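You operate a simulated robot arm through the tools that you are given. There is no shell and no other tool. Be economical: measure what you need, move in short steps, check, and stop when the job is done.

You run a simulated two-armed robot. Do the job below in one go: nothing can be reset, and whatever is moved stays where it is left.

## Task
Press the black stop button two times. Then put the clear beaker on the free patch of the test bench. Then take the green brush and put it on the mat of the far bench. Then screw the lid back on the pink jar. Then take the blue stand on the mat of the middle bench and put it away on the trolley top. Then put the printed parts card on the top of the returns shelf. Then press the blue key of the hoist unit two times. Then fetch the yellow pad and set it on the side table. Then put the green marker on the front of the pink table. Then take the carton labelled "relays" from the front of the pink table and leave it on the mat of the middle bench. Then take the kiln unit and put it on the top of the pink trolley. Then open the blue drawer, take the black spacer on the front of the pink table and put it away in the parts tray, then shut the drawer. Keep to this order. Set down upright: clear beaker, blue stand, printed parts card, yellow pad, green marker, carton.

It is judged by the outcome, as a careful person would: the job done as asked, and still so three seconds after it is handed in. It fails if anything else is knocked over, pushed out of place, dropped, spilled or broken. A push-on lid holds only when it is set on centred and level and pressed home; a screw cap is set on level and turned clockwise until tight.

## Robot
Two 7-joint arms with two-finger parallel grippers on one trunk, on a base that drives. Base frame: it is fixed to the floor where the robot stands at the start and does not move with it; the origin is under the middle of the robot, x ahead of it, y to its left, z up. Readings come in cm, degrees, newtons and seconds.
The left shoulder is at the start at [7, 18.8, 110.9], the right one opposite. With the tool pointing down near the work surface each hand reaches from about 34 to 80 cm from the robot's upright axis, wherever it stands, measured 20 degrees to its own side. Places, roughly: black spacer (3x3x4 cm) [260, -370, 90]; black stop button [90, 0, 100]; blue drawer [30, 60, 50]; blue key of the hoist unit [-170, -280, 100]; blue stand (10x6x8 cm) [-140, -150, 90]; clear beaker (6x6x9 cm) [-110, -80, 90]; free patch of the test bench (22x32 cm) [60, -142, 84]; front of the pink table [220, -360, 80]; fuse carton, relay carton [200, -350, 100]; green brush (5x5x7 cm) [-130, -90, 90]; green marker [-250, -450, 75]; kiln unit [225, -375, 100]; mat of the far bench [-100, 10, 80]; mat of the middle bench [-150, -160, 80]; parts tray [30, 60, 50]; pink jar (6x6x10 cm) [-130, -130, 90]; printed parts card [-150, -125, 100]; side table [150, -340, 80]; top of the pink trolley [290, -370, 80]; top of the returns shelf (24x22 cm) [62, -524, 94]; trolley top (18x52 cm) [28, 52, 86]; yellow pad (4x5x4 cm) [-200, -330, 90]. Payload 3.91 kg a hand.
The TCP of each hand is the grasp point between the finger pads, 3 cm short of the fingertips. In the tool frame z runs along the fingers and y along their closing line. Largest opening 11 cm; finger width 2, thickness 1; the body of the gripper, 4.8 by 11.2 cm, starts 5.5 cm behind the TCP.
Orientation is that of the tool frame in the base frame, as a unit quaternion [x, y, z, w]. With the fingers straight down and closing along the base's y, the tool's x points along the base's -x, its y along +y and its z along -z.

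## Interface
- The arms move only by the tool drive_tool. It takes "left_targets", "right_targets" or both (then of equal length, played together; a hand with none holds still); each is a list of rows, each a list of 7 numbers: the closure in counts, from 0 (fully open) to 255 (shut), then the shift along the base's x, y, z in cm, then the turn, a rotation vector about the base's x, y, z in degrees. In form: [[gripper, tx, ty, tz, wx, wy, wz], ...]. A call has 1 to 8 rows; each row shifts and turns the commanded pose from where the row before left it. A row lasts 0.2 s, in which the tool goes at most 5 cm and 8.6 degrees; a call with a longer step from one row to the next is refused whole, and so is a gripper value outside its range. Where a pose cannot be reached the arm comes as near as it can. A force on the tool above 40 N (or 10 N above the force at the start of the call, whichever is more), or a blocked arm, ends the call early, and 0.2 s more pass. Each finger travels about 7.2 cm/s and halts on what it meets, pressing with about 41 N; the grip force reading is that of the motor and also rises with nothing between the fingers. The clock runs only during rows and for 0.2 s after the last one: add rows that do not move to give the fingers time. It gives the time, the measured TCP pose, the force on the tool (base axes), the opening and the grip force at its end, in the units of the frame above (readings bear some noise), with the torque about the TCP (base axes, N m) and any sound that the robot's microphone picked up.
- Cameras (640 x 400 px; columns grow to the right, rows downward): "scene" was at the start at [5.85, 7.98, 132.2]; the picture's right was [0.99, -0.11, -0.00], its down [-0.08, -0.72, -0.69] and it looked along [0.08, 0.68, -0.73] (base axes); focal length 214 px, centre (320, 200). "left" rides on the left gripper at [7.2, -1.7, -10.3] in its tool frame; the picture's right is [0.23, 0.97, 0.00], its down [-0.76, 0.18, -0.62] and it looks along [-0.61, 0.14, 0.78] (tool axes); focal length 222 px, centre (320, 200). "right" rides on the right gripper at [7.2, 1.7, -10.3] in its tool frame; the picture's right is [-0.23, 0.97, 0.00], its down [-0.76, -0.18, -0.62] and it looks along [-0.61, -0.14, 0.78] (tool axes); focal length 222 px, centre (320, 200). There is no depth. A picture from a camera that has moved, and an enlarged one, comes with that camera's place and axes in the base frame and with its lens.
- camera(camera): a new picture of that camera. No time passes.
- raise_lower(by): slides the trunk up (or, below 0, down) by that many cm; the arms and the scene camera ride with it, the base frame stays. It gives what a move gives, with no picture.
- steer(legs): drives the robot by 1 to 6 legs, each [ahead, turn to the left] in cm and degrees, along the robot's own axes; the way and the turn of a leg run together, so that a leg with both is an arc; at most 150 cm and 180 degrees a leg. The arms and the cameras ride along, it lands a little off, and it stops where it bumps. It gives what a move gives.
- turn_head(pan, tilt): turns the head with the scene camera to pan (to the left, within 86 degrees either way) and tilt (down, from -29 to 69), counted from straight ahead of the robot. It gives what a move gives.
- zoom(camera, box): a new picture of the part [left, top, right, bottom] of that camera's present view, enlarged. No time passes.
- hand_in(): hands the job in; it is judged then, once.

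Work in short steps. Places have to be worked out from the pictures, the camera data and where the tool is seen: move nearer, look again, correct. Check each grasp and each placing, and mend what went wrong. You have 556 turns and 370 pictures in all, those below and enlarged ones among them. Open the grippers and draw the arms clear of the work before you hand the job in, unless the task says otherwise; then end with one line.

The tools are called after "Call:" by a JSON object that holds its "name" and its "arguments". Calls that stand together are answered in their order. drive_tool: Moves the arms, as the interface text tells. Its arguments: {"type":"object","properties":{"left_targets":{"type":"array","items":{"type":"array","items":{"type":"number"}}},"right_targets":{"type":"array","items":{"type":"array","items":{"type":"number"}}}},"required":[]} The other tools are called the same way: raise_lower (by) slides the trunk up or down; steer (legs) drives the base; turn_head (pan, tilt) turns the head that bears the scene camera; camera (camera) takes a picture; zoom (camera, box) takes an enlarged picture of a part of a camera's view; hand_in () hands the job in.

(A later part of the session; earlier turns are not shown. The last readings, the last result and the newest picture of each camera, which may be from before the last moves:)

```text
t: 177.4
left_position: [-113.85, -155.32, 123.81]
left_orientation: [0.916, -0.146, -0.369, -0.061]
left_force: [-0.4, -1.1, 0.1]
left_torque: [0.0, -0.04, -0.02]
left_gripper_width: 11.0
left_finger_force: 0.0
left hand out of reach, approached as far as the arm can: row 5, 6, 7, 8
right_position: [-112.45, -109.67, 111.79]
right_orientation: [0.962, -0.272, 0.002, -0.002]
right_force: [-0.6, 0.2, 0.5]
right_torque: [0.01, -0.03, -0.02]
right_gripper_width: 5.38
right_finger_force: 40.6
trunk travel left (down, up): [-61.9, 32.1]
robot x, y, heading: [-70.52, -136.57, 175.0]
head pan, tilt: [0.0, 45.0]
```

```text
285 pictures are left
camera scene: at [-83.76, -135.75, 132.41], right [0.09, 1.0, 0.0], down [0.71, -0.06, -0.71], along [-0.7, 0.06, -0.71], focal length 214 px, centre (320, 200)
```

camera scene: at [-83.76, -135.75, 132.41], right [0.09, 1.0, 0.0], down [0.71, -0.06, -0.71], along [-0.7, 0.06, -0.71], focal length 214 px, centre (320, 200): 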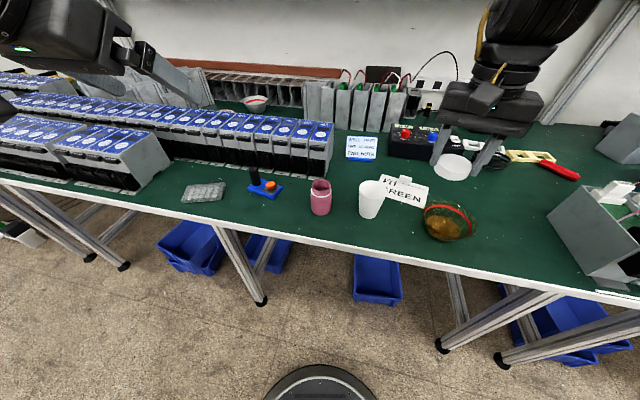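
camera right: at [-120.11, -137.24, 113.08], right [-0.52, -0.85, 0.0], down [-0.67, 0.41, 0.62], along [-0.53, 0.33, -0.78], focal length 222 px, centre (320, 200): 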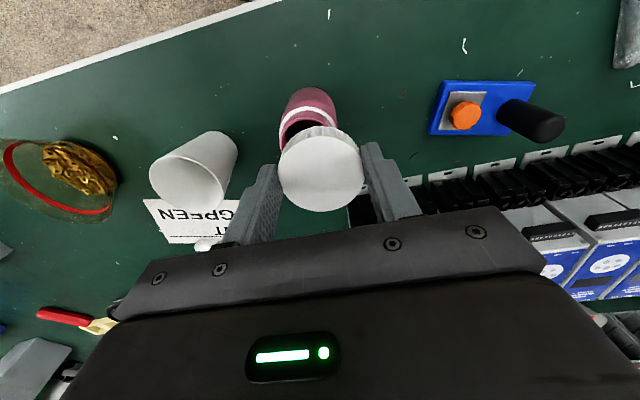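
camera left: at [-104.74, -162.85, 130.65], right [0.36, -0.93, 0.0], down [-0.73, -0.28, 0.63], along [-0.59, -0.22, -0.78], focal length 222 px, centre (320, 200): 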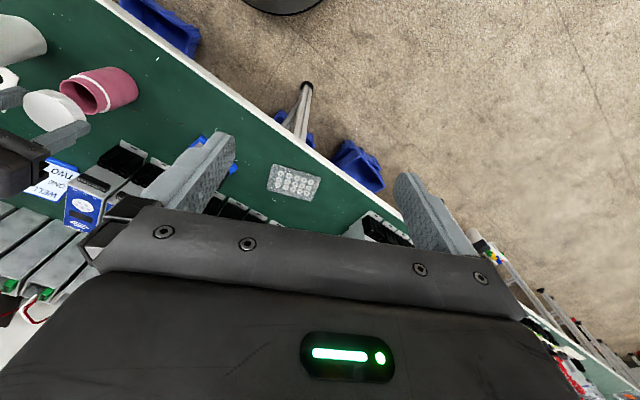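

The left hand is half tilted. I continue tilting while moving out over the jar, where there is more room for a horizontal hand.

Call:
{"name": "drive_tool", "arguments": {"left_targets": [[0, -1.3, 2.6, -1.5, 0, 0, 0], [0, -1.3, 2.6, -1.5, 1.8, 5.5, 0], [0, -1.3, 2.6, -1.5, 1.8, 5.5, 0], [0, -1.3, 2.6, -1.5, 1.8, 5.5, 0], [0, -1.3, 2.6, -1.5, 1.8, 5.5, 0], [0, -1.3, 2.6, -1.5, 1.8, 5.5, 0], [0, -1.0, 2.6, -1.5, 0, 0, 0]]}}

Call:
{"name": "camera", "arguments": {"camera": "scene"}}

```text
t: 179.0
left_position: [-128.45, -146.95, 118.55]
left_orientation: [0.795, -0.127, -0.586, -0.095]
left_force: [-0.1, -0.6, 0.3]
left_torque: [0.01, -0.01, 0.01]
left_gripper_width: 10.99
left_finger_force: 0.0
left hand out of reach, approached as far as the arm can: row 1, 2, 3, 4, 5, 6, 7
right_position: [-112.36, -109.61, 111.91]
right_orientation: [0.962, -0.272, 0.001, -0.001]
right_force: [-0.6, -0.7, 0.1]
right_torque: [0.02, 0.04, 0.02]
right_gripper_width: 5.41
right_finger_force: 41.4
trunk travel left (down, up): [-61.9, 32.1]
robot x, y, heading: [-70.26, -136.69, 175.0]
head pan, tilt: [0.0, 45.0]
```

```text
284 pictures are left
camera scene: at [-83.53, -135.67, 132.44], right [0.09, 1.0, 0.0], down [0.7, -0.06, -0.71], along [-0.7, 0.06, -0.71], focal length 214 px, centre (320, 200)
```

scene: 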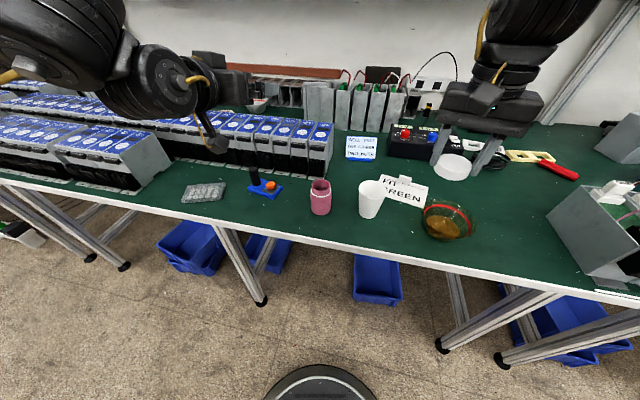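

Tool is now about 17° below horizontal. I shift it right and down toward the jar, keeping above it.

Call:
{"name": "drive_tool", "arguments": {"left_targets": [[0, 1, 3, -1, 0, 0, 0], [0, 1, 3, -1.5, 0, 0, 0], [0, 1, 3, -1.5, 0, 0, 0], [0, 1, 3, -1.5, 0, 0, 0], [0, 0.5, 1.5, -1.5, 0, 0, 0]]}}

Call:
{"name": "camera", "arguments": {"camera": "scene"}}

```text
t: 180.2
left_position: [-129.05, -146.69, 114.64]
left_orientation: [0.794, -0.128, -0.587, -0.095]
left_force: [-0.5, -0.8, -0.8]
left_torque: [-0.03, -0.01, -0.02]
left_gripper_width: 10.99
left_finger_force: 0.2
left hand out of reach, approached as far as the arm can: row 1, 2, 3, 4, 5
right_position: [-112.35, -109.45, 111.91]
right_orientation: [0.962, -0.272, 0.0, -0.002]
right_force: [0.3, 0.5, -0.5]
right_torque: [0.0, 0.01, 0.04]
right_gripper_width: 5.38
right_finger_force: 41.0
trunk travel left (down, up): [-61.9, 32.1]
robot x, y, heading: [-70.18, -136.63, 174.9]
head pan, tilt: [0.0, 45.0]
```

```text
283 pictures are left
camera scene: at [-83.48, -135.58, 132.44], right [0.09, 1.0, 0.0], down [0.7, -0.06, -0.71], along [-0.7, 0.06, -0.71], focal length 214 px, centre (320, 200)
```

scene: 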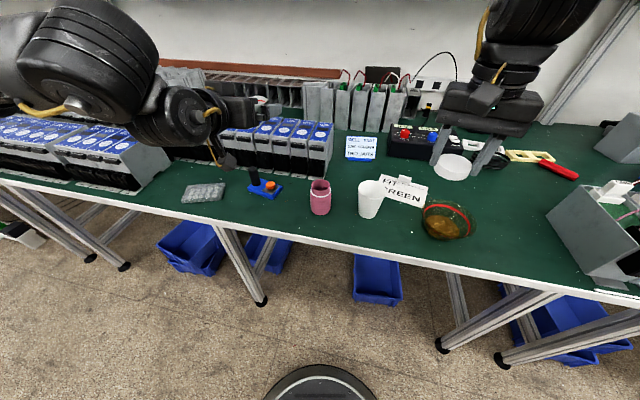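

Holding the jar that way doesn't fit the arms' geometry. The slip came from the lid sitting off the tool's axis, so I'll redo it gently with compensation. First I return the left hand to its tucked pose.

Call:
{"name": "drive_tool", "arguments": {"left_targets": [[0, 0, -2, 3, 0, 0, 0], [0, 0, -2, 3, -2.53, -7.78, 0], [0, 1, -2, 2, -2.53, -7.78, 0], [0, 2, -1.5, 1, -2.53, -7.78, 0], [0, 3, -1, 0, -2.53, -7.78, 0], [0, 3, -1, 0, -2.53, -7.78, 0], [0, 3, -1, 0, -2.53, -7.78, 0], [0, 3, -1, 0, -2.53, -7.78, 0]]}}

Call:
{"name": "drive_tool", "arguments": {"left_targets": [[0, 3, 0, -1, -2.53, -7.78, 0], [0, 3, 0, -1, -2.53, -7.78, 0], [0, 2, 0, 0, 0, 0, 6.5], [0, 2, 0, 0, 0, 0, 6.5], [0, 0, 0, 0, 0, 0, 0]]}}

```text
t: 182.0
left_position: [-114.05, -158.39, 123.62]
left_orientation: [0.978, -0.156, -0.133, -0.024]
left_force: [0.5, -0.9, 0.9]
left_torque: [-0.02, 0.01, -0.02]
left_gripper_width: 11.01
left_finger_force: 0.1
right_position: [-112.33, -109.46, 111.87]
right_orientation: [0.962, -0.272, 0.0, -0.001]
right_force: [-0.4, -1.2, -1.1]
right_torque: [-0.02, 0.02, -0.01]
right_gripper_width: 5.38
right_finger_force: 40.9
trunk travel left (down, up): [-61.9, 32.1]
robot x, y, heading: [-70.39, -136.66, 175.2]
head pan, tilt: [0.0, 45.0]
```

```text
t: 183.2
left_position: [-103.5, -158.95, 120.52]
left_orientation: [0.999, -0.043, 0.007, -0.002]
left_force: [-0.9, -0.7, 0.3]
left_torque: [0.01, -0.02, -0.03]
left_gripper_width: 10.99
left_finger_force: 0.1
left hand out of reach, approached as far as the arm can: row 2
right_position: [-112.32, -109.53, 111.79]
right_orientation: [0.962, -0.273, 0.001, -0.001]
right_force: [0.2, -0.4, -0.6]
right_torque: [0.01, -0.01, 0.01]
right_gripper_width: 5.38
right_finger_force: 40.8
trunk travel left (down, up): [-61.9, 32.1]
robot x, y, heading: [-70.19, -136.7, 175.0]
head pan, tilt: [0.0, 45.0]
```

I go back to the earlier stance, then measure jar and lid precisely.

Call:
{"name": "steer", "arguments": {"legs": [[0, 13], [12, 0]]}}

Call:
{"name": "turn_head", "arguments": {"pan": -10, "tilt": 50}}

Call:
{"name": "zoom", "arguments": {"camera": "scene", "box": [280, 140, 440, 240]}}

Call:
{"name": "camera", "arguments": {"camera": "right"}}

```text
t: 185.3
left_position: [-109.42, -167.53, 120.39]
left_orientation: [0.997, 0.071, 0.006, -0.002]
left_force: [0.4, 0.0, -0.1]
left_torque: [0.02, 0.02, 0.01]
left_gripper_width: 11.0
left_finger_force: 0.1
right_position: [-129.15, -121.52, 111.87]
right_orientation: [0.987, -0.16, 0.0, -0.001]
right_force: [0.2, -0.2, -1.2]
right_torque: [-0.06, 0.01, 0.0]
right_gripper_width: 5.41
right_finger_force: 40.8
trunk travel left (down, up): [-61.9, 32.1]
robot x, y, heading: [-82.28, -138.36, -171.7]
head pan, tilt: [0.0, 45.0]
```

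```text
t: 186.0
left_position: [-109.49, -167.58, 120.37]
left_orientation: [0.997, 0.071, 0.006, -0.003]
left_force: [-0.2, 0.5, -0.3]
left_torque: [0.01, 0.0, 0.0]
left_gripper_width: 10.98
left_finger_force: 0.0
right_position: [-129.39, -121.5, 111.91]
right_orientation: [0.987, -0.161, 0.001, -0.002]
right_force: [-0.5, -0.4, 0.1]
right_torque: [0.01, -0.04, -0.03]
right_gripper_width: 5.37
right_finger_force: 41.2
trunk travel left (down, up): [-61.9, 32.1]
robot x, y, heading: [-82.22, -138.17, -171.9]
head pan, tilt: [-10.0, 50.0]
```

```text
4.00 times, centred on (360, 190) of scene
camera zoom: at [-95.09, -138.92, 131.74], right [0.03, 1.0, 0.0], down [0.77, -0.02, -0.64], along [-0.64, 0.02, -0.77], focal length 858 px, centre (160, 240)
```

zoom: 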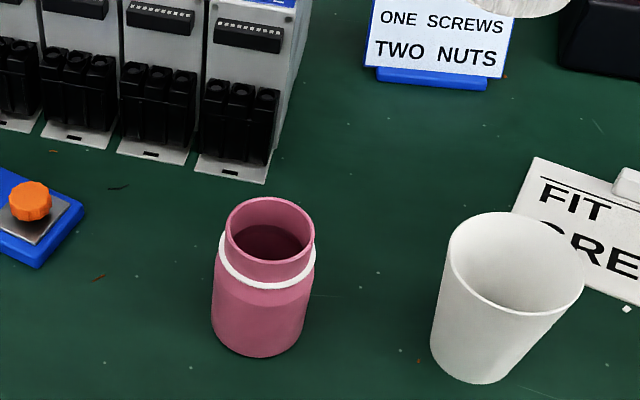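

```text
281 pictures are left
camera right: at [-123.18, -125.46, 122.2], right [-0.52, -0.85, 0.0], down [-0.67, 0.41, 0.62], along [-0.53, 0.33, -0.78], focal length 222 px, centre (320, 200)
```

right: 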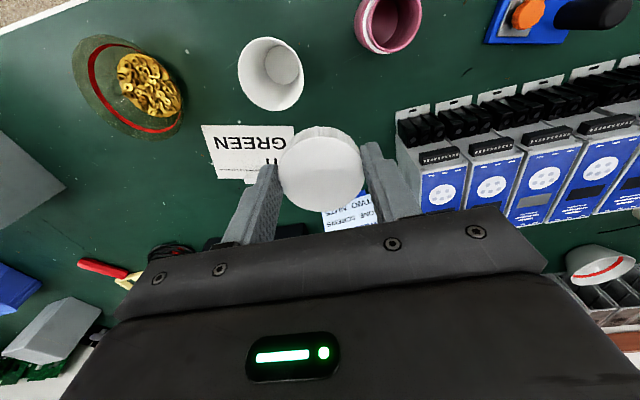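

I zoom on the lid in the gripper to see whether it is tilted.

Call:
{"name": "zoom", "arguments": {"camera": "right", "box": [240, 100, 400, 220]}}

Call:
{"name": "zoom", "arguments": {"camera": "scene", "box": [330, 60, 490, 180]}}

```text
3.33 times, centred on (320, 160) of right
camera zoom: at [-123.18, -125.46, 122.2], right [-0.52, -0.85, 0.0], down [-0.67, 0.41, 0.62], along [-0.53, 0.33, -0.78], focal length 740 px, centre (320, 333)
```

zoom: 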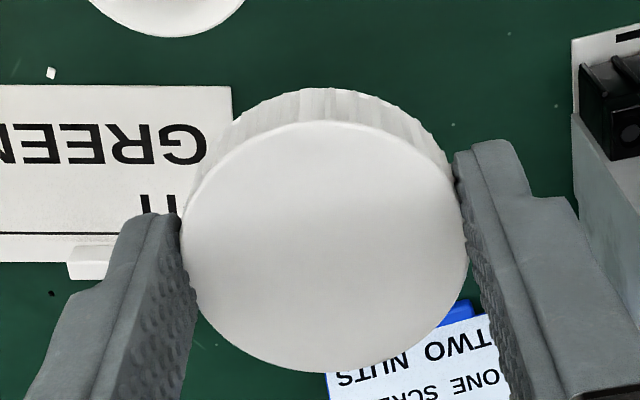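

```text
3.33 times, centred on (410, 120) of scene
camera zoom: at [-95.09, -138.92, 131.74], right [0.03, 1.0, 0.0], down [0.77, -0.02, -0.64], along [-0.64, 0.02, -0.77], focal length 715 px, centre (20, 467)
```

zoom: 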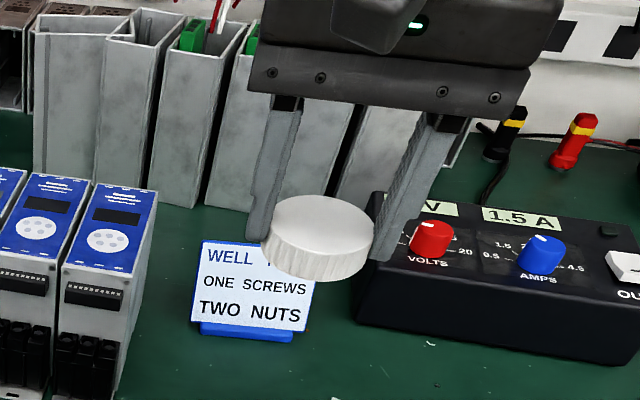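

Lid is level and nearly on axis. I bring it over the jar at [-125.9, -131.6], z 103, yaw about −4°.

Call:
{"name": "drive_tool", "arguments": {"right_targets": [[160, 1, -3, -2, 0, 0, 7], [160, 1, -3, -2, 0, 0, 7], [160, 1, -3, -2, 0, 0, 0], [160, 0.4, -1.1, -2, 0, 0, 0], [160, 0, 0, -1, 0, 0, 0], [160, 0, 0, 0, 0, 0, 0]]}}

Call:
{"name": "zoom", "arguments": {"camera": "scene", "box": [300, 140, 400, 230]}}

Call:
{"name": "zoom", "arguments": {"camera": "right", "box": [240, 60, 400, 220]}}

```text
t: 187.4
left_position: [-109.44, -167.63, 120.41]
left_orientation: [0.997, 0.071, 0.006, -0.003]
left_force: [0.1, 0.6, 0.0]
left_torque: [0.0, 0.01, 0.02]
left_gripper_width: 10.97
left_finger_force: 0.1
right_position: [-125.86, -131.6, 102.89]
right_orientation: [0.999, -0.04, 0.0, -0.002]
right_force: [0.4, -1.1, 0.1]
right_torque: [-0.01, -0.04, -0.04]
right_gripper_width: 5.41
right_finger_force: 41.3
trunk travel left (down, up): [-61.9, 32.1]
robot x, y, heading: [-82.27, -138.68, -171.9]
head pan, tilt: [-10.0, 50.0]
```

```text
4.44 times, centred on (350, 185) of scene
camera zoom: at [-95.0, -138.95, 131.75], right [0.03, 1.0, 0.0], down [0.77, -0.02, -0.64], along [-0.64, 0.02, -0.77], focal length 953 px, centre (187, 267)
```

zoom: 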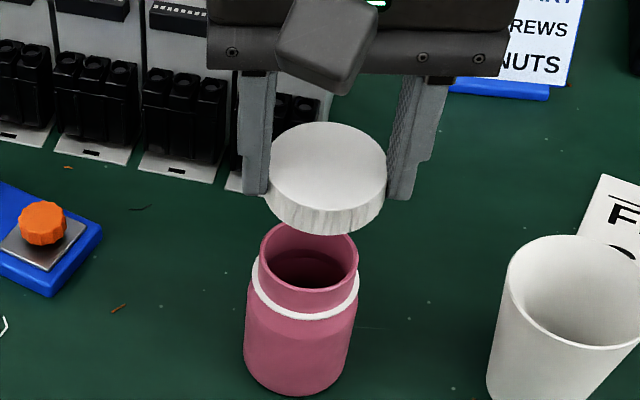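

```text
2.50 times, centred on (320, 140) of right
camera zoom: at [-118.93, -133.91, 113.18], right [-0.3, -0.95, 0.0], down [-0.75, 0.23, 0.62], along [-0.59, 0.19, -0.78], focal length 555 px, centre (320, 350)
```

zoom: 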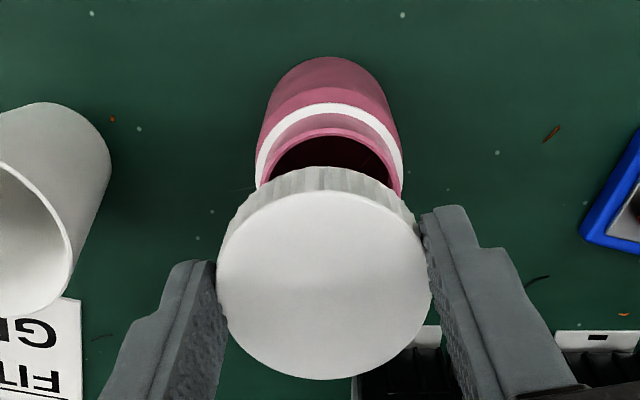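

The two views together put the jar axis at about [-126.5, -131.75] with the rim at 94.4; the lid centre is 0.65 cm short in x. I correct and lower to just above the rim.

Call:
{"name": "drive_tool", "arguments": {"right_targets": [[160, -0.65, 0, -1, 0, 0, 0], [160, 0, 0, -1.5, 0, 0, 0], [160, 0, 0, -1.3, 0, 0, 0], [160, 0, 0, 0, 0, 0, 0]]}}

Call:
{"name": "zoom", "arguments": {"camera": "scene", "box": [310, 150, 390, 220]}}

Call:
{"name": "zoom", "arguments": {"camera": "right", "box": [260, 80, 380, 220]}}

```text
t: 188.4
left_position: [-109.51, -167.52, 120.43]
left_orientation: [0.997, 0.07, 0.006, -0.001]
left_force: [0.0, -0.5, 0.0]
left_torque: [-0.02, 0.0, 0.02]
left_gripper_width: 11.01
left_finger_force: 0.0
right_position: [-126.62, -131.49, 99.16]
right_orientation: [0.999, -0.039, 0.0, -0.002]
right_force: [0.1, 0.1, 1.2]
right_torque: [0.0, -0.01, 0.0]
right_gripper_width: 5.37
right_finger_force: 40.6
trunk travel left (down, up): [-61.9, 32.1]
robot x, y, heading: [-82.19, -138.57, -171.8]
head pan, tilt: [-10.0, 50.0]
```

```text
5.71 times, centred on (350, 185) of scene
camera zoom: at [-95.0, -138.93, 131.75], right [0.03, 1.0, 0.0], down [0.77, -0.02, -0.64], along [-0.64, 0.02, -0.77], focal length 1226 px, centre (149, 286)
```

zoom: 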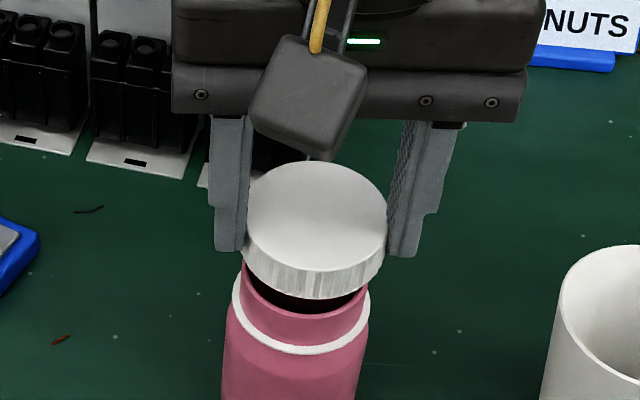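

```text
2.86 times, centred on (320, 150) of right
camera zoom: at [-119.56, -133.89, 109.41], right [-0.3, -0.95, 0.0], down [-0.75, 0.23, 0.62], along [-0.59, 0.19, -0.78], focal length 635 px, centre (320, 343)
```

zoom: 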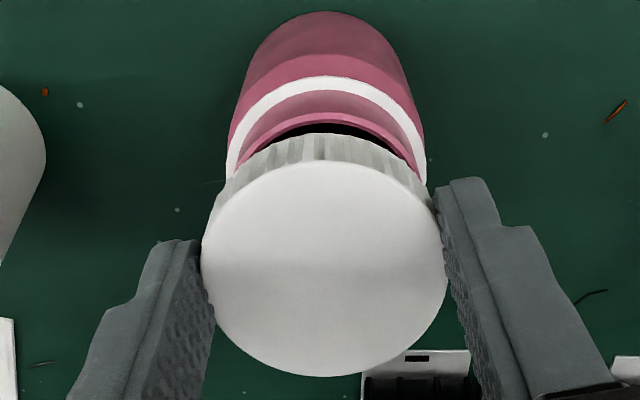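

Only y is off: the lid sits 0.25 cm too far in +y. I correct and lower gently.

Call:
{"name": "drive_tool", "arguments": {"right_targets": [[160, 0.1, -0.25, 0, 0, 0, 0], [160, 0, 0, -0.4, 0, 0, 0], [160, 0, 0, -0.4, 0, 0, 0], [160, 0, 0, -0.3, 0, 0, 0]]}}

Call:
{"name": "drive_tool", "arguments": {"right_targets": [[160, 0, 0, -0.2, 0, 0, 0], [160, 0, 0, -0.1, 0, 0, 0]]}}

```text
t: 189.4
left_position: [-109.39, -167.63, 120.45]
left_orientation: [0.997, 0.071, 0.006, -0.002]
left_force: [0.5, 0.6, -0.4]
left_torque: [0.0, -0.01, -0.01]
left_gripper_width: 11.0
left_finger_force: 0.2
right_position: [-126.45, -131.79, 98.1]
right_orientation: [0.999, -0.04, 0.0, -0.002]
right_force: [-0.2, -0.2, 0.4]
right_torque: [0.0, 0.0, -0.01]
right_gripper_width: 5.38
right_finger_force: 40.7
trunk travel left (down, up): [-61.9, 32.1]
robot x, y, heading: [-82.19, -138.73, -171.6]
head pan, tilt: [-10.0, 50.0]
```

```text
t: 190.0
left_position: [-109.37, -167.69, 120.51]
left_orientation: [0.997, 0.071, 0.004, -0.003]
left_force: [0.0, 0.7, -0.3]
left_torque: [0.03, 0.0, 0.0]
left_gripper_width: 10.98
left_finger_force: 0.0
right_position: [-126.41, -131.85, 97.97]
right_orientation: [0.999, -0.04, -0.001, -0.001]
right_force: [0.8, 1.4, 18.8]
right_torque: [0.03, -0.44, 0.0]
right_gripper_width: 5.4
right_finger_force: 41.7
trunk travel left (down, up): [-61.9, 32.1]
robot x, y, heading: [-82.09, -138.65, -171.9]
head pan, tilt: [-10.0, 50.0]
```

Contact is one-sided (torque says the +x side), so the lid is a bit too far −x. I lift slightly, shift +0.2 in x and try again.

Call:
{"name": "drive_tool", "arguments": {"right_targets": [[160, 0, 0, 0.5, 0, 0, 0], [160, 0.2, 0, 0, 0, 0, 0], [160, 0, 0, -0.25, 0, 0, 0], [160, 0, 0, -0.2, 0, 0, 0], [160, 0, 0, -0.1, 0, 0, 0]]}}

```text
t: 191.2
left_position: [-109.34, -167.59, 120.5]
left_orientation: [0.998, 0.07, 0.006, -0.002]
left_force: [0.0, -0.2, -0.5]
left_torque: [0.0, 0.01, -0.01]
left_gripper_width: 11.01
left_finger_force: 0.1
right_position: [-126.34, -131.89, 97.82]
right_orientation: [0.999, -0.039, -0.001, -0.002]
right_force: [0.6, 0.1, 0.4]
right_torque: [0.02, 0.01, 0.0]
right_gripper_width: 5.39
right_finger_force: 41.0
trunk travel left (down, up): [-61.9, 32.1]
robot x, y, heading: [-82.39, -138.7, -172.0]
head pan, tilt: [-10.0, 50.0]
```

Now z is lower with no force. I continue lowering.

Call:
{"name": "drive_tool", "arguments": {"right_targets": [[160, 0, 0, -0.2, 0, 0, 0], [160, 0, 0, -0.1, 0, 0, 0]]}}

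```text
t: 191.8
left_position: [-109.48, -167.69, 120.55]
left_orientation: [0.997, 0.071, 0.007, -0.003]
left_force: [0.6, 0.0, 0.8]
left_torque: [0.02, 0.04, 0.01]
left_gripper_width: 11.02
left_finger_force: 0.1
right_position: [-126.29, -131.65, 97.35]
right_orientation: [0.999, -0.039, 0.0, -0.002]
right_force: [0.2, 0.4, 0.1]
right_torque: [0.01, 0.04, -0.02]
right_gripper_width: 5.38
right_finger_force: 40.9
trunk travel left (down, up): [-61.9, 32.1]
robot x, y, heading: [-82.11, -138.45, -171.9]
head pan, tilt: [-10.0, 50.0]
```

It is slipping over the neck freely. I keep lowering in small steps.

Call:
{"name": "drive_tool", "arguments": {"right_targets": [[160, 0, 0, -0.2, 0, 0, 0], [160, 0, 0, -0.15, 0, 0, 0]]}}

Call:
{"name": "drive_tool", "arguments": {"right_targets": [[160, 0, 0, -0.2, 0, 0, 0], [160, 0, 0, -0.15, 0, 0, 0]]}}

```text
t: 192.4
left_position: [-109.39, -167.65, 120.46]
left_orientation: [0.998, 0.07, 0.006, -0.002]
left_force: [-1.0, 1.2, -0.3]
left_torque: [0.04, -0.03, 0.0]
left_gripper_width: 11.0
left_finger_force: 0.0
right_position: [-126.45, -131.83, 97.03]
right_orientation: [0.999, -0.04, 0.001, -0.002]
right_force: [-0.2, 0.8, 0.2]
right_torque: [0.01, 0.01, -0.02]
right_gripper_width: 5.38
right_finger_force: 40.9
trunk travel left (down, up): [-61.9, 32.1]
robot x, y, heading: [-82.15, -138.73, -171.6]
head pan, tilt: [-10.0, 50.0]
```

```text
t: 193.0
left_position: [-109.47, -167.63, 120.33]
left_orientation: [0.997, 0.071, 0.006, -0.002]
left_force: [0.2, 0.2, 0.3]
left_torque: [-0.03, 0.03, -0.03]
left_gripper_width: 11.0
left_finger_force: 0.0
right_position: [-126.35, -131.85, 96.73]
right_orientation: [0.999, -0.039, 0.001, -0.002]
right_force: [-1.0, -0.1, 0.6]
right_torque: [0.0, -0.05, -0.03]
right_gripper_width: 5.4
right_finger_force: 40.5
trunk travel left (down, up): [-61.9, 32.1]
robot x, y, heading: [-82.25, -138.75, -172.0]
head pan, tilt: [-10.0, 50.0]
```

Call:
{"name": "drive_tool", "arguments": {"right_targets": [[160, 0, 0, -0.2, 0, 0, 0], [160, 0, 0, -0.2, 0, 0, 0]]}}

Call:
{"name": "zoom", "arguments": {"camera": "scene", "box": [310, 150, 390, 220]}}

```text
t: 193.6
left_position: [-109.25, -167.58, 120.51]
left_orientation: [0.997, 0.071, 0.005, -0.002]
left_force: [0.2, 0.3, -0.6]
left_torque: [-0.02, 0.04, -0.02]
left_gripper_width: 11.02
left_finger_force: 0.1
right_position: [-126.3, -131.89, 96.53]
right_orientation: [0.999, -0.04, -0.003, 0.0]
right_force: [-4.5, 4.0, 34.7]
right_torque: [0.19, 0.25, -0.01]
right_gripper_width: 5.38
right_finger_force: 41.1
trunk travel left (down, up): [-61.9, 32.1]
robot x, y, heading: [-82.33, -138.5, -172.1]
head pan, tilt: [-10.0, 50.0]
```

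```text
5.71 times, centred on (350, 185) of scene
camera zoom: at [-94.8, -138.91, 131.84], right [0.03, 1.0, 0.0], down [0.76, -0.03, -0.64], along [-0.64, 0.02, -0.76], focal length 1226 px, centre (149, 286)
```

zoom: 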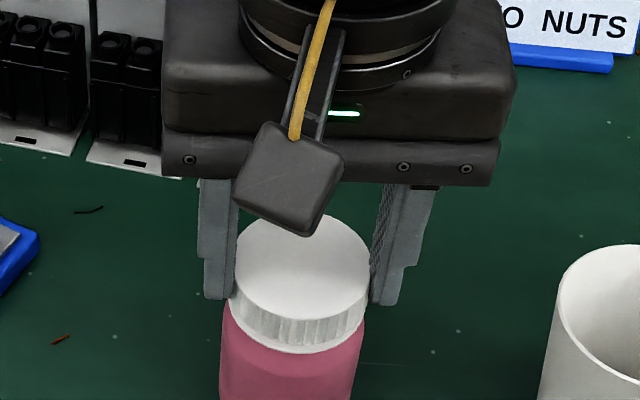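

The lid is now properly over the neck. I ease the force and turn clockwise.

Call:
{"name": "drive_tool", "arguments": {"right_targets": [[160, 0, 0, 0.25, 0, 0, 0], [160, 0, 0, 0, 0, 0, -6]]}}

Call:
{"name": "drive_tool", "arguments": {"right_targets": [[160, 0, 0, -0.02, 0, 0, -7], [160, 0, 0, -0.02, 0, 0, -7], [160, 0, 0, -0.02, 0, 0, -7], [160, 0, 0, -0.02, 0, 0, -7]]}}

Call:
{"name": "zoom", "arguments": {"camera": "scene", "box": [310, 150, 390, 220]}}

```text
t: 194.2
left_position: [-109.33, -167.63, 120.43]
left_orientation: [0.997, 0.071, 0.007, -0.002]
left_force: [-0.7, -0.1, 0.4]
left_torque: [-0.02, 0.0, -0.02]
left_gripper_width: 11.02
left_finger_force: 0.1
right_position: [-126.22, -131.74, 96.5]
right_orientation: [0.996, -0.091, -0.001, -0.001]
right_force: [-4.9, 1.0, 20.6]
right_torque: [-0.14, 0.32, 0.02]
right_gripper_width: 5.4
right_finger_force: 41.1
trunk travel left (down, up): [-61.9, 32.1]
robot x, y, heading: [-82.4, -138.75, -171.9]
head pan, tilt: [-10.0, 50.0]
```

```text
t: 195.2
left_position: [-109.21, -167.55, 120.48]
left_orientation: [0.998, 0.07, 0.004, -0.003]
left_force: [0.9, 0.4, -0.7]
left_torque: [-0.03, 0.01, -0.03]
left_gripper_width: 10.97
left_finger_force: 0.1
right_position: [-126.12, -131.86, 96.52]
right_orientation: [0.944, -0.33, 0.0, -0.001]
right_force: [-1.6, -0.7, 19.4]
right_torque: [-0.45, -0.09, -0.02]
right_gripper_width: 5.38
right_finger_force: 41.1
trunk travel left (down, up): [-61.9, 32.1]
robot x, y, heading: [-82.3, -138.59, -171.8]
head pan, tilt: [-10.0, 50.0]
```

```text
5.71 times, centred on (350, 185) of scene
camera zoom: at [-94.86, -138.96, 131.77], right [0.03, 1.0, 0.0], down [0.76, -0.02, -0.64], along [-0.64, 0.02, -0.77], focal length 1226 px, centre (149, 286)
```

zoom: 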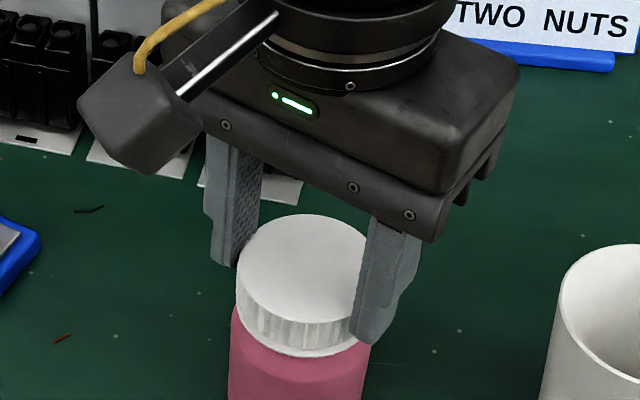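

The lid stays aligned. I continue turning clockwise.

Call:
{"name": "drive_tool", "arguments": {"right_targets": [[160, 0, 0, 0, 0, 0, -7], [160, 0, 0, -0.02, 0, 0, -7], [160, 0, 0, -0.02, 0, 0, -7], [160, 0, 0, -0.02, 0, 0, -7], [160, 0, 0, -0.02, 0, 0, -7], [160, 0, 0, -0.02, 0, 0, -7]]}}

Call:
{"name": "zoom", "arguments": {"camera": "scene", "box": [310, 150, 390, 220]}}

```text
t: 196.6
left_position: [-109.42, -167.72, 120.54]
left_orientation: [0.997, 0.071, 0.005, -0.003]
left_force: [0.6, -0.4, 0.0]
left_torque: [-0.03, -0.03, 0.02]
left_gripper_width: 11.01
left_finger_force: 0.0
right_position: [-126.21, -131.79, 96.44]
right_orientation: [0.763, -0.647, 0.0, -0.001]
right_force: [-3.8, 0.0, 20.3]
right_torque: [-0.23, 0.19, -0.01]
right_gripper_width: 5.39
right_finger_force: 41.3
trunk travel left (down, up): [-61.9, 32.1]
robot x, y, heading: [-82.26, -138.41, -172.1]
head pan, tilt: [-10.0, 50.0]
```

```text
5.71 times, centred on (350, 185) of scene
camera zoom: at [-94.86, -138.92, 131.78], right [0.03, 1.0, 0.0], down [0.76, -0.03, -0.64], along [-0.64, 0.02, -0.77], focal length 1226 px, centre (149, 286)
```

zoom: 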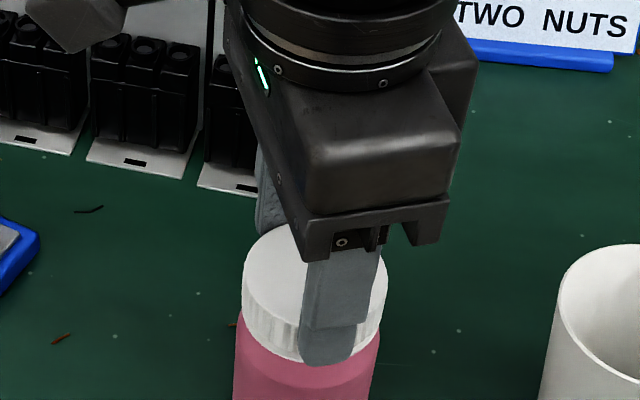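

Barely any turning torque yet. I continue clockwise as far as the wrist goes.

Call:
{"name": "drive_tool", "arguments": {"right_targets": [[160, 0, 0, 0, 0, 0, -8], [160, 0, 0, -0.02, 0, 0, -8], [160, 0, 0, -0.02, 0, 0, -8], [160, 0, 0, -0.02, 0, 0, -8], [160, 0, 0, -0.02, 0, 0, -8], [160, 0, 0, -0.02, 0, 0, -8]]}}

Call:
{"name": "zoom", "arguments": {"camera": "scene", "box": [310, 150, 390, 220]}}

```text
t: 198.0
left_position: [-109.28, -167.54, 120.57]
left_orientation: [0.997, 0.071, 0.006, -0.003]
left_force: [-0.2, 0.0, -0.1]
left_torque: [0.04, 0.0, -0.03]
left_gripper_width: 10.99
left_finger_force: 0.1
right_position: [-126.19, -131.83, 96.35]
right_orientation: [-0.434, 0.901, -0.001, -0.001]
right_force: [-1.8, 3.5, 25.1]
right_torque: [0.11, 0.29, 0.02]
right_gripper_width: 5.36
right_finger_force: 40.4
trunk travel left (down, up): [-61.9, 32.1]
robot x, y, heading: [-82.25, -138.26, -172.0]
head pan, tilt: [-10.0, 50.0]
```

```text
5.71 times, centred on (350, 185) of scene
camera zoom: at [-94.81, -138.88, 131.78], right [0.03, 1.0, 0.0], down [0.76, -0.03, -0.64], along [-0.64, 0.02, -0.77], focal length 1226 px, centre (149, 286)
```

zoom: 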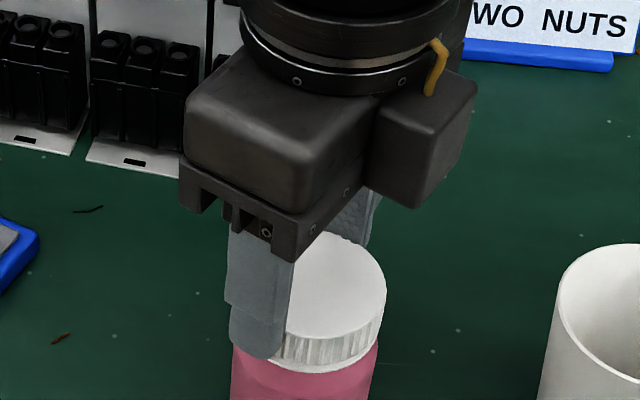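

It keeps going. I continue clockwise another 64°.

Call:
{"name": "drive_tool", "arguments": {"right_targets": [[160, 0, 0, 0.05, 0, 0, -8], [160, 0, 0, 0, 0, 0, -8], [160, 0, 0, 0, 0, 0, -8], [160, 0, 0, 0, 0, 0, -8], [160, 0, 0, 0, 0, 0, -8], [160, 0, 0, 0, 0, 0, -8], [160, 0, 0, 0, 0, 0, -8], [160, 0, 0, 0, 0, 0, -8]]}}

Call:
{"name": "zoom", "arguments": {"camera": "scene", "box": [310, 150, 390, 220]}}

```text
t: 199.8
left_position: [-109.44, -167.65, 120.51]
left_orientation: [0.998, 0.07, 0.006, -0.004]
left_force: [-0.7, 0.3, 0.6]
left_torque: [0.05, 0.01, 0.03]
left_gripper_width: 11.01
left_finger_force: 0.1
right_position: [-126.27, -131.92, 96.29]
right_orientation: [0.11, 0.994, -0.002, 0.0]
right_force: [-0.5, 0.1, 4.8]
right_torque: [-0.15, 0.01, 0.08]
right_gripper_width: 5.34
right_finger_force: 41.3
trunk travel left (down, up): [-61.9, 32.1]
robot x, y, heading: [-82.5, -138.44, -171.8]
head pan, tilt: [-10.0, 50.0]
```

```text
5.71 times, centred on (350, 185) of scene
camera zoom: at [-94.96, -138.94, 131.75], right [0.03, 1.0, 0.0], down [0.77, -0.02, -0.64], along [-0.64, 0.02, -0.77], focal length 1226 px, centre (149, 286)
```

zoom: 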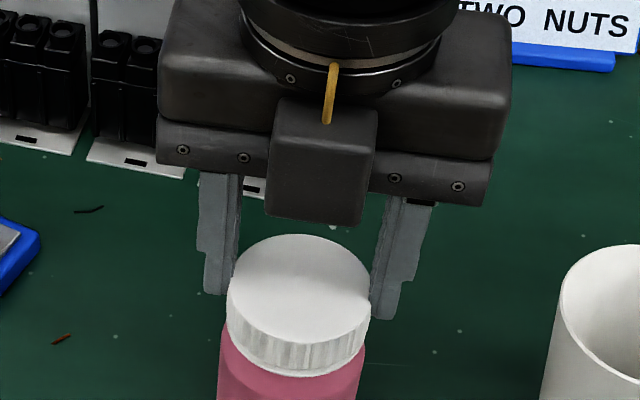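

The lid is going down. I continue clockwise with a light press.

Call:
{"name": "drive_tool", "arguments": {"right_targets": [[160, 0, 0, -0.05, 0, 0, -8], [160, 0, 0, -0.03, 0, 0, -8], [160, 0, 0, -0.03, 0, 0, -8], [160, 0, 0, -0.03, 0, 0, -8], [160, 0, 0, -0.03, 0, 0, -8], [160, 0, 0, -0.03, 0, 0, -8]]}}

Call:
{"name": "zoom", "arguments": {"camera": "scene", "box": [310, 150, 390, 220]}}

Call:
{"name": "zoom", "arguments": {"camera": "right", "box": [240, 80, 400, 220]}}

```text
t: 201.2
left_position: [-109.37, -167.6, 120.46]
left_orientation: [0.998, 0.07, 0.006, -0.003]
left_force: [0.7, -0.5, -0.3]
left_torque: [-0.01, -0.01, 0.06]
left_gripper_width: 10.99
left_finger_force: 0.1
right_position: [-126.27, -131.86, 96.34]
right_orientation: [0.504, 0.863, -0.002, -0.001]
right_force: [-5.9, 0.9, 24.2]
right_torque: [0.14, 0.34, 0.07]
right_gripper_width: 5.34
right_finger_force: 41.3
trunk travel left (down, up): [-61.9, 32.1]
robot x, y, heading: [-82.25, -138.72, -171.9]
head pan, tilt: [-10.0, 50.0]
```

```text
5.71 times, centred on (350, 185) of scene
camera zoom: at [-94.87, -138.92, 131.79], right [0.03, 1.0, 0.0], down [0.76, -0.03, -0.64], along [-0.64, 0.02, -0.77], focal length 1226 px, centre (149, 286)
```

zoom: 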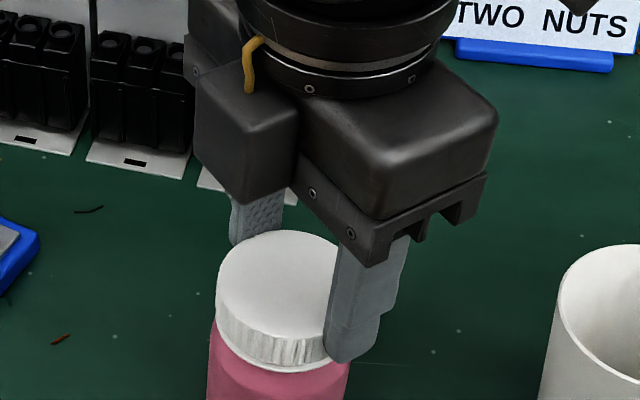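

```text
2.86 times, centred on (320, 150) of right
camera zoom: at [-128.33, -124.75, 106.55], right [0.96, 0.28, -0.01], down [0.22, -0.75, 0.62], along [0.17, -0.6, -0.78], focal length 635 px, centre (320, 343)
```

zoom: 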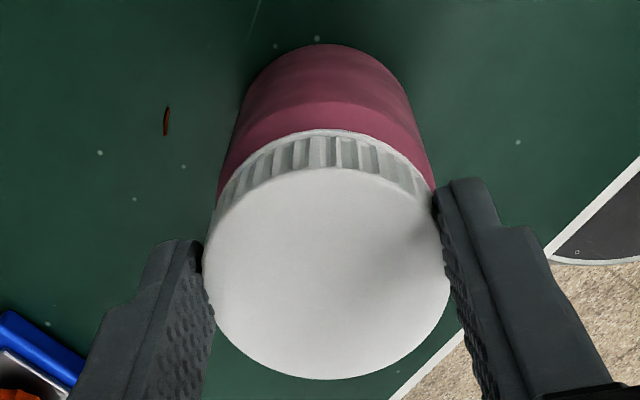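

I keep turning clockwise, watching the z-torque.

Call:
{"name": "drive_tool", "arguments": {"right_targets": [[160, 0, 0, 0.1, 0, 0, -8], [160, 0, 0, 0, 0, 0, -8], [160, 0, 0, 0, 0, 0, -8], [160, 0, 0, 0, 0, 0, -8], [160, 0, 0, 0, 0, 0, -8], [160, 0, 0, 0, 0, 0, -8]]}}

Call:
{"name": "zoom", "arguments": {"camera": "scene", "box": [310, 150, 390, 220]}}

```text
t: 202.6
left_position: [-109.38, -167.62, 120.57]
left_orientation: [0.997, 0.071, 0.005, -0.003]
left_force: [-0.5, -0.5, 0.2]
left_torque: [-0.01, 0.0, -0.01]
left_gripper_width: 11.02
left_finger_force: 0.1
right_position: [-126.09, -131.72, 96.28]
right_orientation: [0.812, 0.583, -0.002, -0.002]
right_force: [0.7, -0.4, 15.8]
right_torque: [-0.09, 0.02, 0.07]
right_gripper_width: 5.34
right_finger_force: 41.2
trunk travel left (down, up): [-61.9, 32.1]
robot x, y, heading: [-82.07, -138.58, -172.1]
head pan, tilt: [-10.0, 50.0]
```

```text
5.71 times, centred on (350, 185) of scene
camera zoom: at [-94.85, -138.94, 131.77], right [0.03, 1.0, 0.0], down [0.76, -0.02, -0.64], along [-0.64, 0.02, -0.77], focal length 1226 px, centre (149, 286)
```

zoom: 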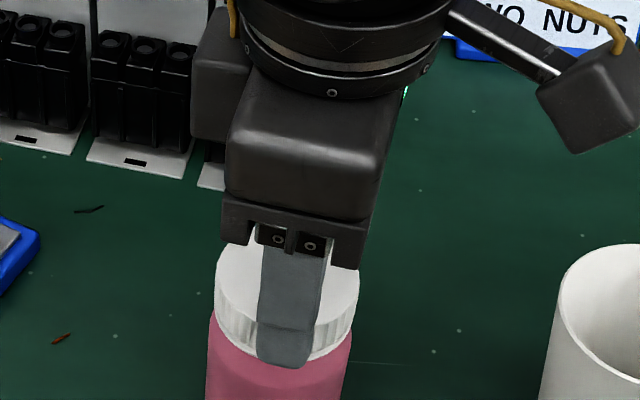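

Call:
{"name": "drive_tool", "arguments": {"right_targets": [[160, 0, 0, -0.02, 0, 0, -8], [160, 0, 0, -0.02, 0, 0, -8], [160, 0, 0, -0.02, 0, 0, -8], [160, 0, 0, -0.02, 0, 0, -8], [160, 0, 0, -0.02, 0, 0, -8], [160, 0, 0, -0.02, 0, 0, -8]]}}

Call:
{"name": "zoom", "arguments": {"camera": "scene", "box": [310, 150, 390, 220]}}

```text
t: 204.0
left_position: [-109.14, -167.64, 120.42]
left_orientation: [0.997, 0.071, 0.005, -0.003]
left_force: [-0.7, 0.2, -0.1]
left_torque: [-0.01, 0.02, 0.01]
left_gripper_width: 10.99
left_finger_force: 0.1
right_position: [-126.16, -131.76, 96.15]
right_orientation: [0.972, 0.236, -0.002, -0.001]
right_force: [-0.5, 0.2, 23.8]
right_torque: [0.01, 0.17, -0.02]
right_gripper_width: 5.37
right_finger_force: 40.8
right hand out of reach, approached as far as the arm can: row 6
trunk travel left (down, up): [-61.9, 32.1]
robot x, y, heading: [-82.29, -138.57, -172.1]
head pan, tilt: [-10.0, 50.0]
```

```text
5.71 times, centred on (350, 185) of scene
camera zoom: at [-94.81, -138.94, 131.79], right [0.03, 1.0, 0.0], down [0.76, -0.02, -0.64], along [-0.64, 0.02, -0.77], focal length 1226 px, centre (149, 286)
```

zoom: 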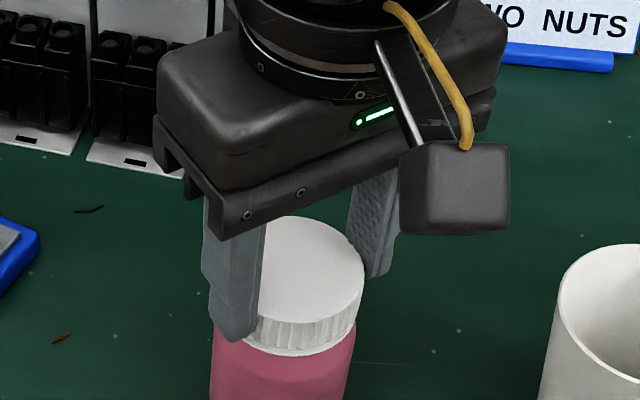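

Wrist limit reached. I ease the force, open, lift a little and look at how the lid sits.

Call:
{"name": "drive_tool", "arguments": {"right_targets": [[160, 0, 0, 0.3, 0, 0, 0], [110, 0, 0, 0, 0, 0, 0], [90, 0, 0, 0, 0, 0, 0], [90, 0, 0, 2, 0, 0, 0], [90, 0, 0, 3, 0, 0, 8], [90, 0, 0, 3, 0, 0, 8]]}}

Call:
{"name": "zoom", "arguments": {"camera": "scene", "box": [300, 150, 400, 230]}}

Call:
{"name": "zoom", "arguments": {"camera": "right", "box": [220, 20, 420, 200]}}

```text
t: 205.4
left_position: [-109.41, -167.61, 120.52]
left_orientation: [0.998, 0.07, 0.006, -0.002]
left_force: [0.0, 0.0, -1.2]
left_torque: [0.0, 0.04, 0.01]
left_gripper_width: 11.02
left_finger_force: 0.0
right_position: [-126.3, -131.81, 104.56]
right_orientation: [0.928, 0.372, 0.0, -0.002]
right_force: [0.6, -0.3, -0.7]
right_torque: [-0.04, 0.03, 0.04]
right_gripper_width: 7.12
right_finger_force: 0.1
trunk travel left (down, up): [-61.9, 32.1]
robot x, y, heading: [-82.38, -138.73, -171.7]
head pan, tilt: [-10.0, 50.0]
```

```text
5.00 times, centred on (350, 190) of scene
camera zoom: at [-94.93, -138.93, 131.75], right [0.03, 1.0, 0.0], down [0.77, -0.02, -0.64], along [-0.64, 0.02, -0.77], focal length 1072 px, centre (170, 250)
```

zoom: 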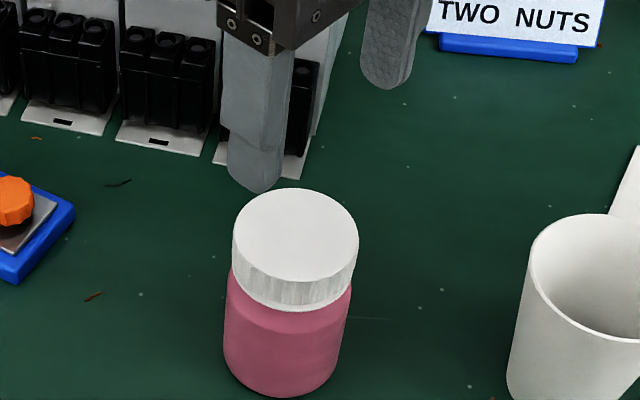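

```text
2.22 times, centred on (320, 110) of right
camera zoom: at [-119.96, -128.18, 114.74], right [0.51, -0.86, 0.0], down [-0.67, -0.4, 0.62], along [-0.54, -0.31, -0.78], focal length 494 px, centre (320, 400)
```

zoom: 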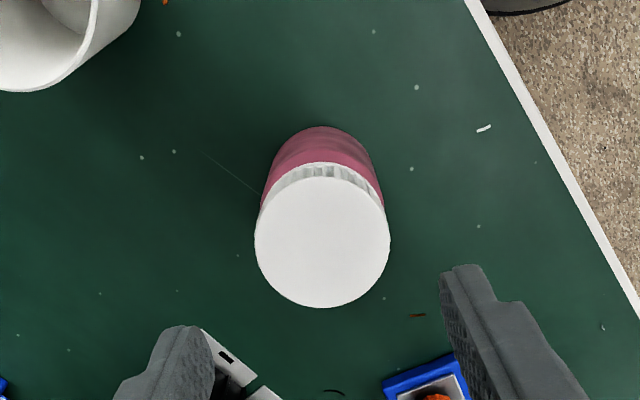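

The lid sits level on the jar but I felt no tightening torque. I swing the wrist back about 190° above the jar to regrasp and keep tightening.

Call:
{"name": "drive_tool", "arguments": {"right_targets": [[90, 0, 0, 0, 0, 0, 8], [90, 0, 0, 0, 0, 0, 8], [90, 0, 0, 0, 0, 0, 8], [90, 0, 0, 0, 0, 0, 8], [90, 0, 0, 0, 0, 0, 8], [90, 0, 0, 0, 0, 0, 8], [90, 0, 0, 0, 0, 0, 8], [90, 0, 0, 0, 0, 0, 8]]}}

Call:
{"name": "drive_tool", "arguments": {"right_targets": [[90, 0, 0, 0, 0, 0, 8], [90, 0, 0, 0, 0, 0, 8], [90, 0, 0, 0, 0, 0, 8], [90, 0, 0, 0, 0, 0, 8], [90, 0, 0, 0, 0, 0, 8], [90, 0, 0, 0, 0, 0, 8], [90, 0, 0, 0, 0, 0, 8], [90, 0, 0, 0, 0, 0, 8]]}}

Call:
{"name": "drive_tool", "arguments": {"right_targets": [[90, 0, 0, 0, 0, 0, 8], [90, 0, 0, 0, 0, 0, 8], [90, 0, 0, 0, 0, 0, 8], [90, 0, 0, 0, 0, 0, 8], [90, 0, 0, 0, 0, 0, 8], [90, 0, 0, 0, 0, 0, 8], [90, 0, 0, 0, 0, 0, 8], [90, -0.1, -0.2, 0, 0, 0, 8]]}}

Call:
{"name": "camera", "arguments": {"camera": "right"}}

```text
t: 207.2
left_position: [-109.54, -167.49, 120.42]
left_orientation: [0.997, 0.071, 0.006, -0.001]
left_force: [0.4, 0.8, -0.4]
left_torque: [0.0, 0.01, 0.0]
left_gripper_width: 11.0
left_finger_force: 0.0
right_position: [-126.29, -131.75, 104.35]
right_orientation: [0.59, 0.807, -0.001, 0.0]
right_force: [0.6, 0.0, -0.2]
right_torque: [0.01, 0.01, 0.01]
right_gripper_width: 7.13
right_finger_force: 0.0
trunk travel left (down, up): [-61.9, 32.1]
robot x, y, heading: [-82.52, -138.33, -171.8]
head pan, tilt: [-10.0, 50.0]
```

```text
t: 209.0
left_position: [-109.44, -167.61, 120.53]
left_orientation: [0.998, 0.07, 0.006, -0.002]
left_force: [0.1, 0.8, -0.3]
left_torque: [0.0, -0.02, 0.0]
left_gripper_width: 11.0
left_finger_force: 0.0
right_position: [-126.25, -131.82, 104.33]
right_orientation: [0.074, 0.997, -0.003, 0.0]
right_force: [0.0, -0.1, -0.4]
right_torque: [-0.06, 0.03, -0.02]
right_gripper_width: 7.13
right_finger_force: 0.2
trunk travel left (down, up): [-61.9, 32.1]
robot x, y, heading: [-82.19, -138.66, -172.0]
head pan, tilt: [-10.0, 50.0]
```

```text
t: 210.8
left_position: [-109.44, -167.68, 120.47]
left_orientation: [0.997, 0.07, 0.006, -0.003]
left_force: [-0.1, 0.2, 0.2]
left_torque: [0.0, 0.02, 0.02]
left_gripper_width: 10.98
left_finger_force: 0.1
right_position: [-126.42, -132.13, 104.34]
right_orientation: [-0.466, 0.885, -0.001, 0.001]
right_force: [0.7, 0.3, -0.2]
right_torque: [0.02, 0.03, 0.04]
right_gripper_width: 7.13
right_finger_force: 0.0
trunk travel left (down, up): [-61.9, 32.1]
robot x, y, heading: [-82.46, -138.72, -171.6]
head pan, tilt: [-10.0, 50.0]
```

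```text
263 pictures are left
camera right: at [-132.0, -137.14, 114.68], right [-0.68, 0.74, 0.0], down [0.57, 0.53, 0.62], along [0.46, 0.42, -0.78], focal length 222 px, centre (320, 200)
```

right: 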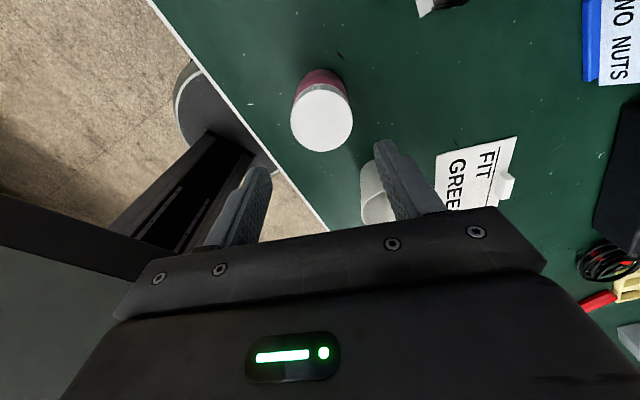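

Combining opposite views, the lid's axis is about [-126.7, -132.3]. I centre on it, lower and regrasp.

Call:
{"name": "drive_tool", "arguments": {"right_targets": [[90, -0.3, -0.2, -2.5, 0, 0, 0], [90, 0, 0, -3, 0, 0, 0], [90, 0, 0, -2.5, 0, 0, 0], [90, 0, 0, 0, 0, 0, 0]]}}

Call:
{"name": "zoom", "arguments": {"camera": "right", "box": [220, 60, 420, 240]}}

Call:
{"name": "zoom", "arguments": {"camera": "scene", "box": [300, 150, 400, 230]}}

```text
t: 211.8
left_position: [-109.43, -167.59, 120.53]
left_orientation: [0.998, 0.07, 0.005, -0.002]
left_force: [0.0, 0.6, -0.1]
left_torque: [-0.01, -0.04, 0.0]
left_gripper_width: 10.99
left_finger_force: 0.0
right_position: [-126.6, -132.17, 96.55]
right_orientation: [-0.466, 0.885, -0.001, 0.0]
right_force: [0.2, -0.4, -0.5]
right_torque: [0.02, -0.01, 0.03]
right_gripper_width: 7.16
right_finger_force: 0.1
trunk travel left (down, up): [-61.9, 32.1]
robot x, y, heading: [-82.46, -138.69, -171.9]
head pan, tilt: [-10.0, 50.0]
```

```text
2.22 times, centred on (320, 150) of right
camera zoom: at [-132.17, -137.28, 106.66], right [-0.67, 0.74, 0.0], down [0.58, 0.53, 0.62], along [0.46, 0.42, -0.78], focal length 494 px, centre (320, 311)
```

zoom: 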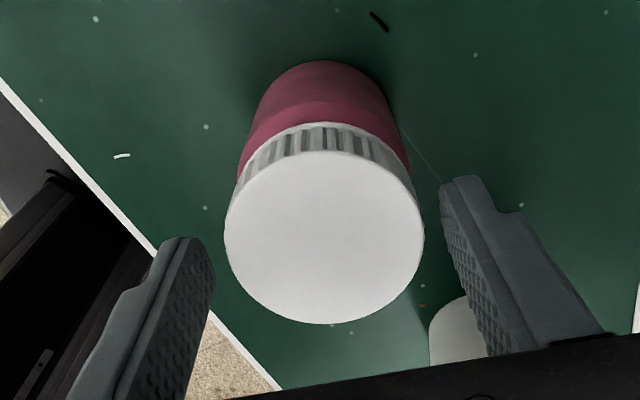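

```text
5.00 times, centred on (350, 190) of scene
camera zoom: at [-94.99, -138.92, 131.75], right [0.03, 1.0, 0.0], down [0.77, -0.02, -0.64], along [-0.64, 0.02, -0.77], focal length 1072 px, centre (170, 250)
```

zoom: 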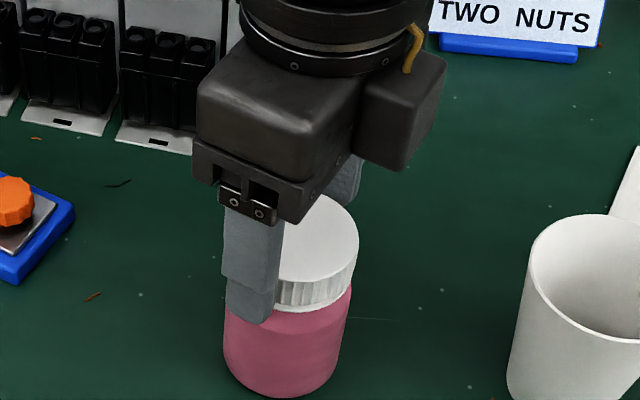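

The lid is about 0.5 cm ahead along the pads; I shift by that, lower 0.4, and close.

Call:
{"name": "drive_tool", "arguments": {"right_targets": [[90, -0.28, -0.42, -0.4, 0, 0, 0], [90, 0, 0, 0, 0, 0, 0], [130, 0, 0, 0, 0, 0, 0], [160, 0, 0, 0, 0, 0, 0], [160, 0, 0, 0, 0, 0, 0]]}}

Call:
{"name": "zoom", "arguments": {"camera": "right", "box": [220, 60, 420, 240]}}

```text
t: 213.0
left_position: [-109.54, -167.61, 120.49]
left_orientation: [0.997, 0.071, 0.006, -0.002]
left_force: [0.5, 0.3, -1.0]
left_torque: [0.01, 0.02, 0.0]
left_gripper_width: 11.01
left_finger_force: 0.1
right_position: [-126.95, -132.58, 95.97]
right_orientation: [-0.465, 0.885, -0.002, 0.001]
right_force: [-0.3, 0.7, -0.1]
right_torque: [0.05, 0.0, 0.0]
right_gripper_width: 5.39
right_finger_force: 41.6
trunk travel left (down, up): [-61.9, 32.1]
robot x, y, heading: [-82.39, -138.11, -171.9]
head pan, tilt: [-10.0, 50.0]
```

```text
2.22 times, centred on (320, 150) of right
camera zoom: at [-132.47, -137.67, 106.28], right [-0.67, 0.74, 0.0], down [0.58, 0.53, 0.62], along [0.46, 0.42, -0.78], focal length 494 px, centre (320, 311)
```

zoom: 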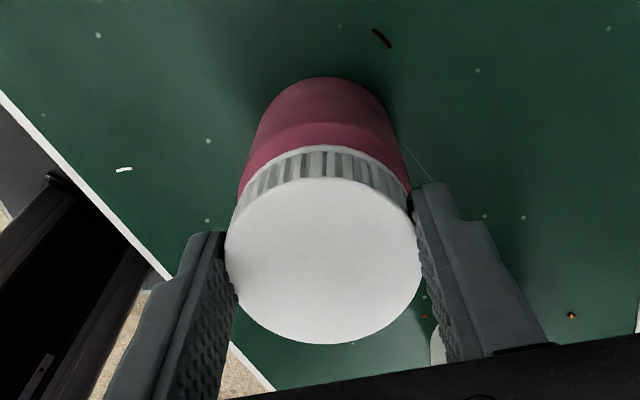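

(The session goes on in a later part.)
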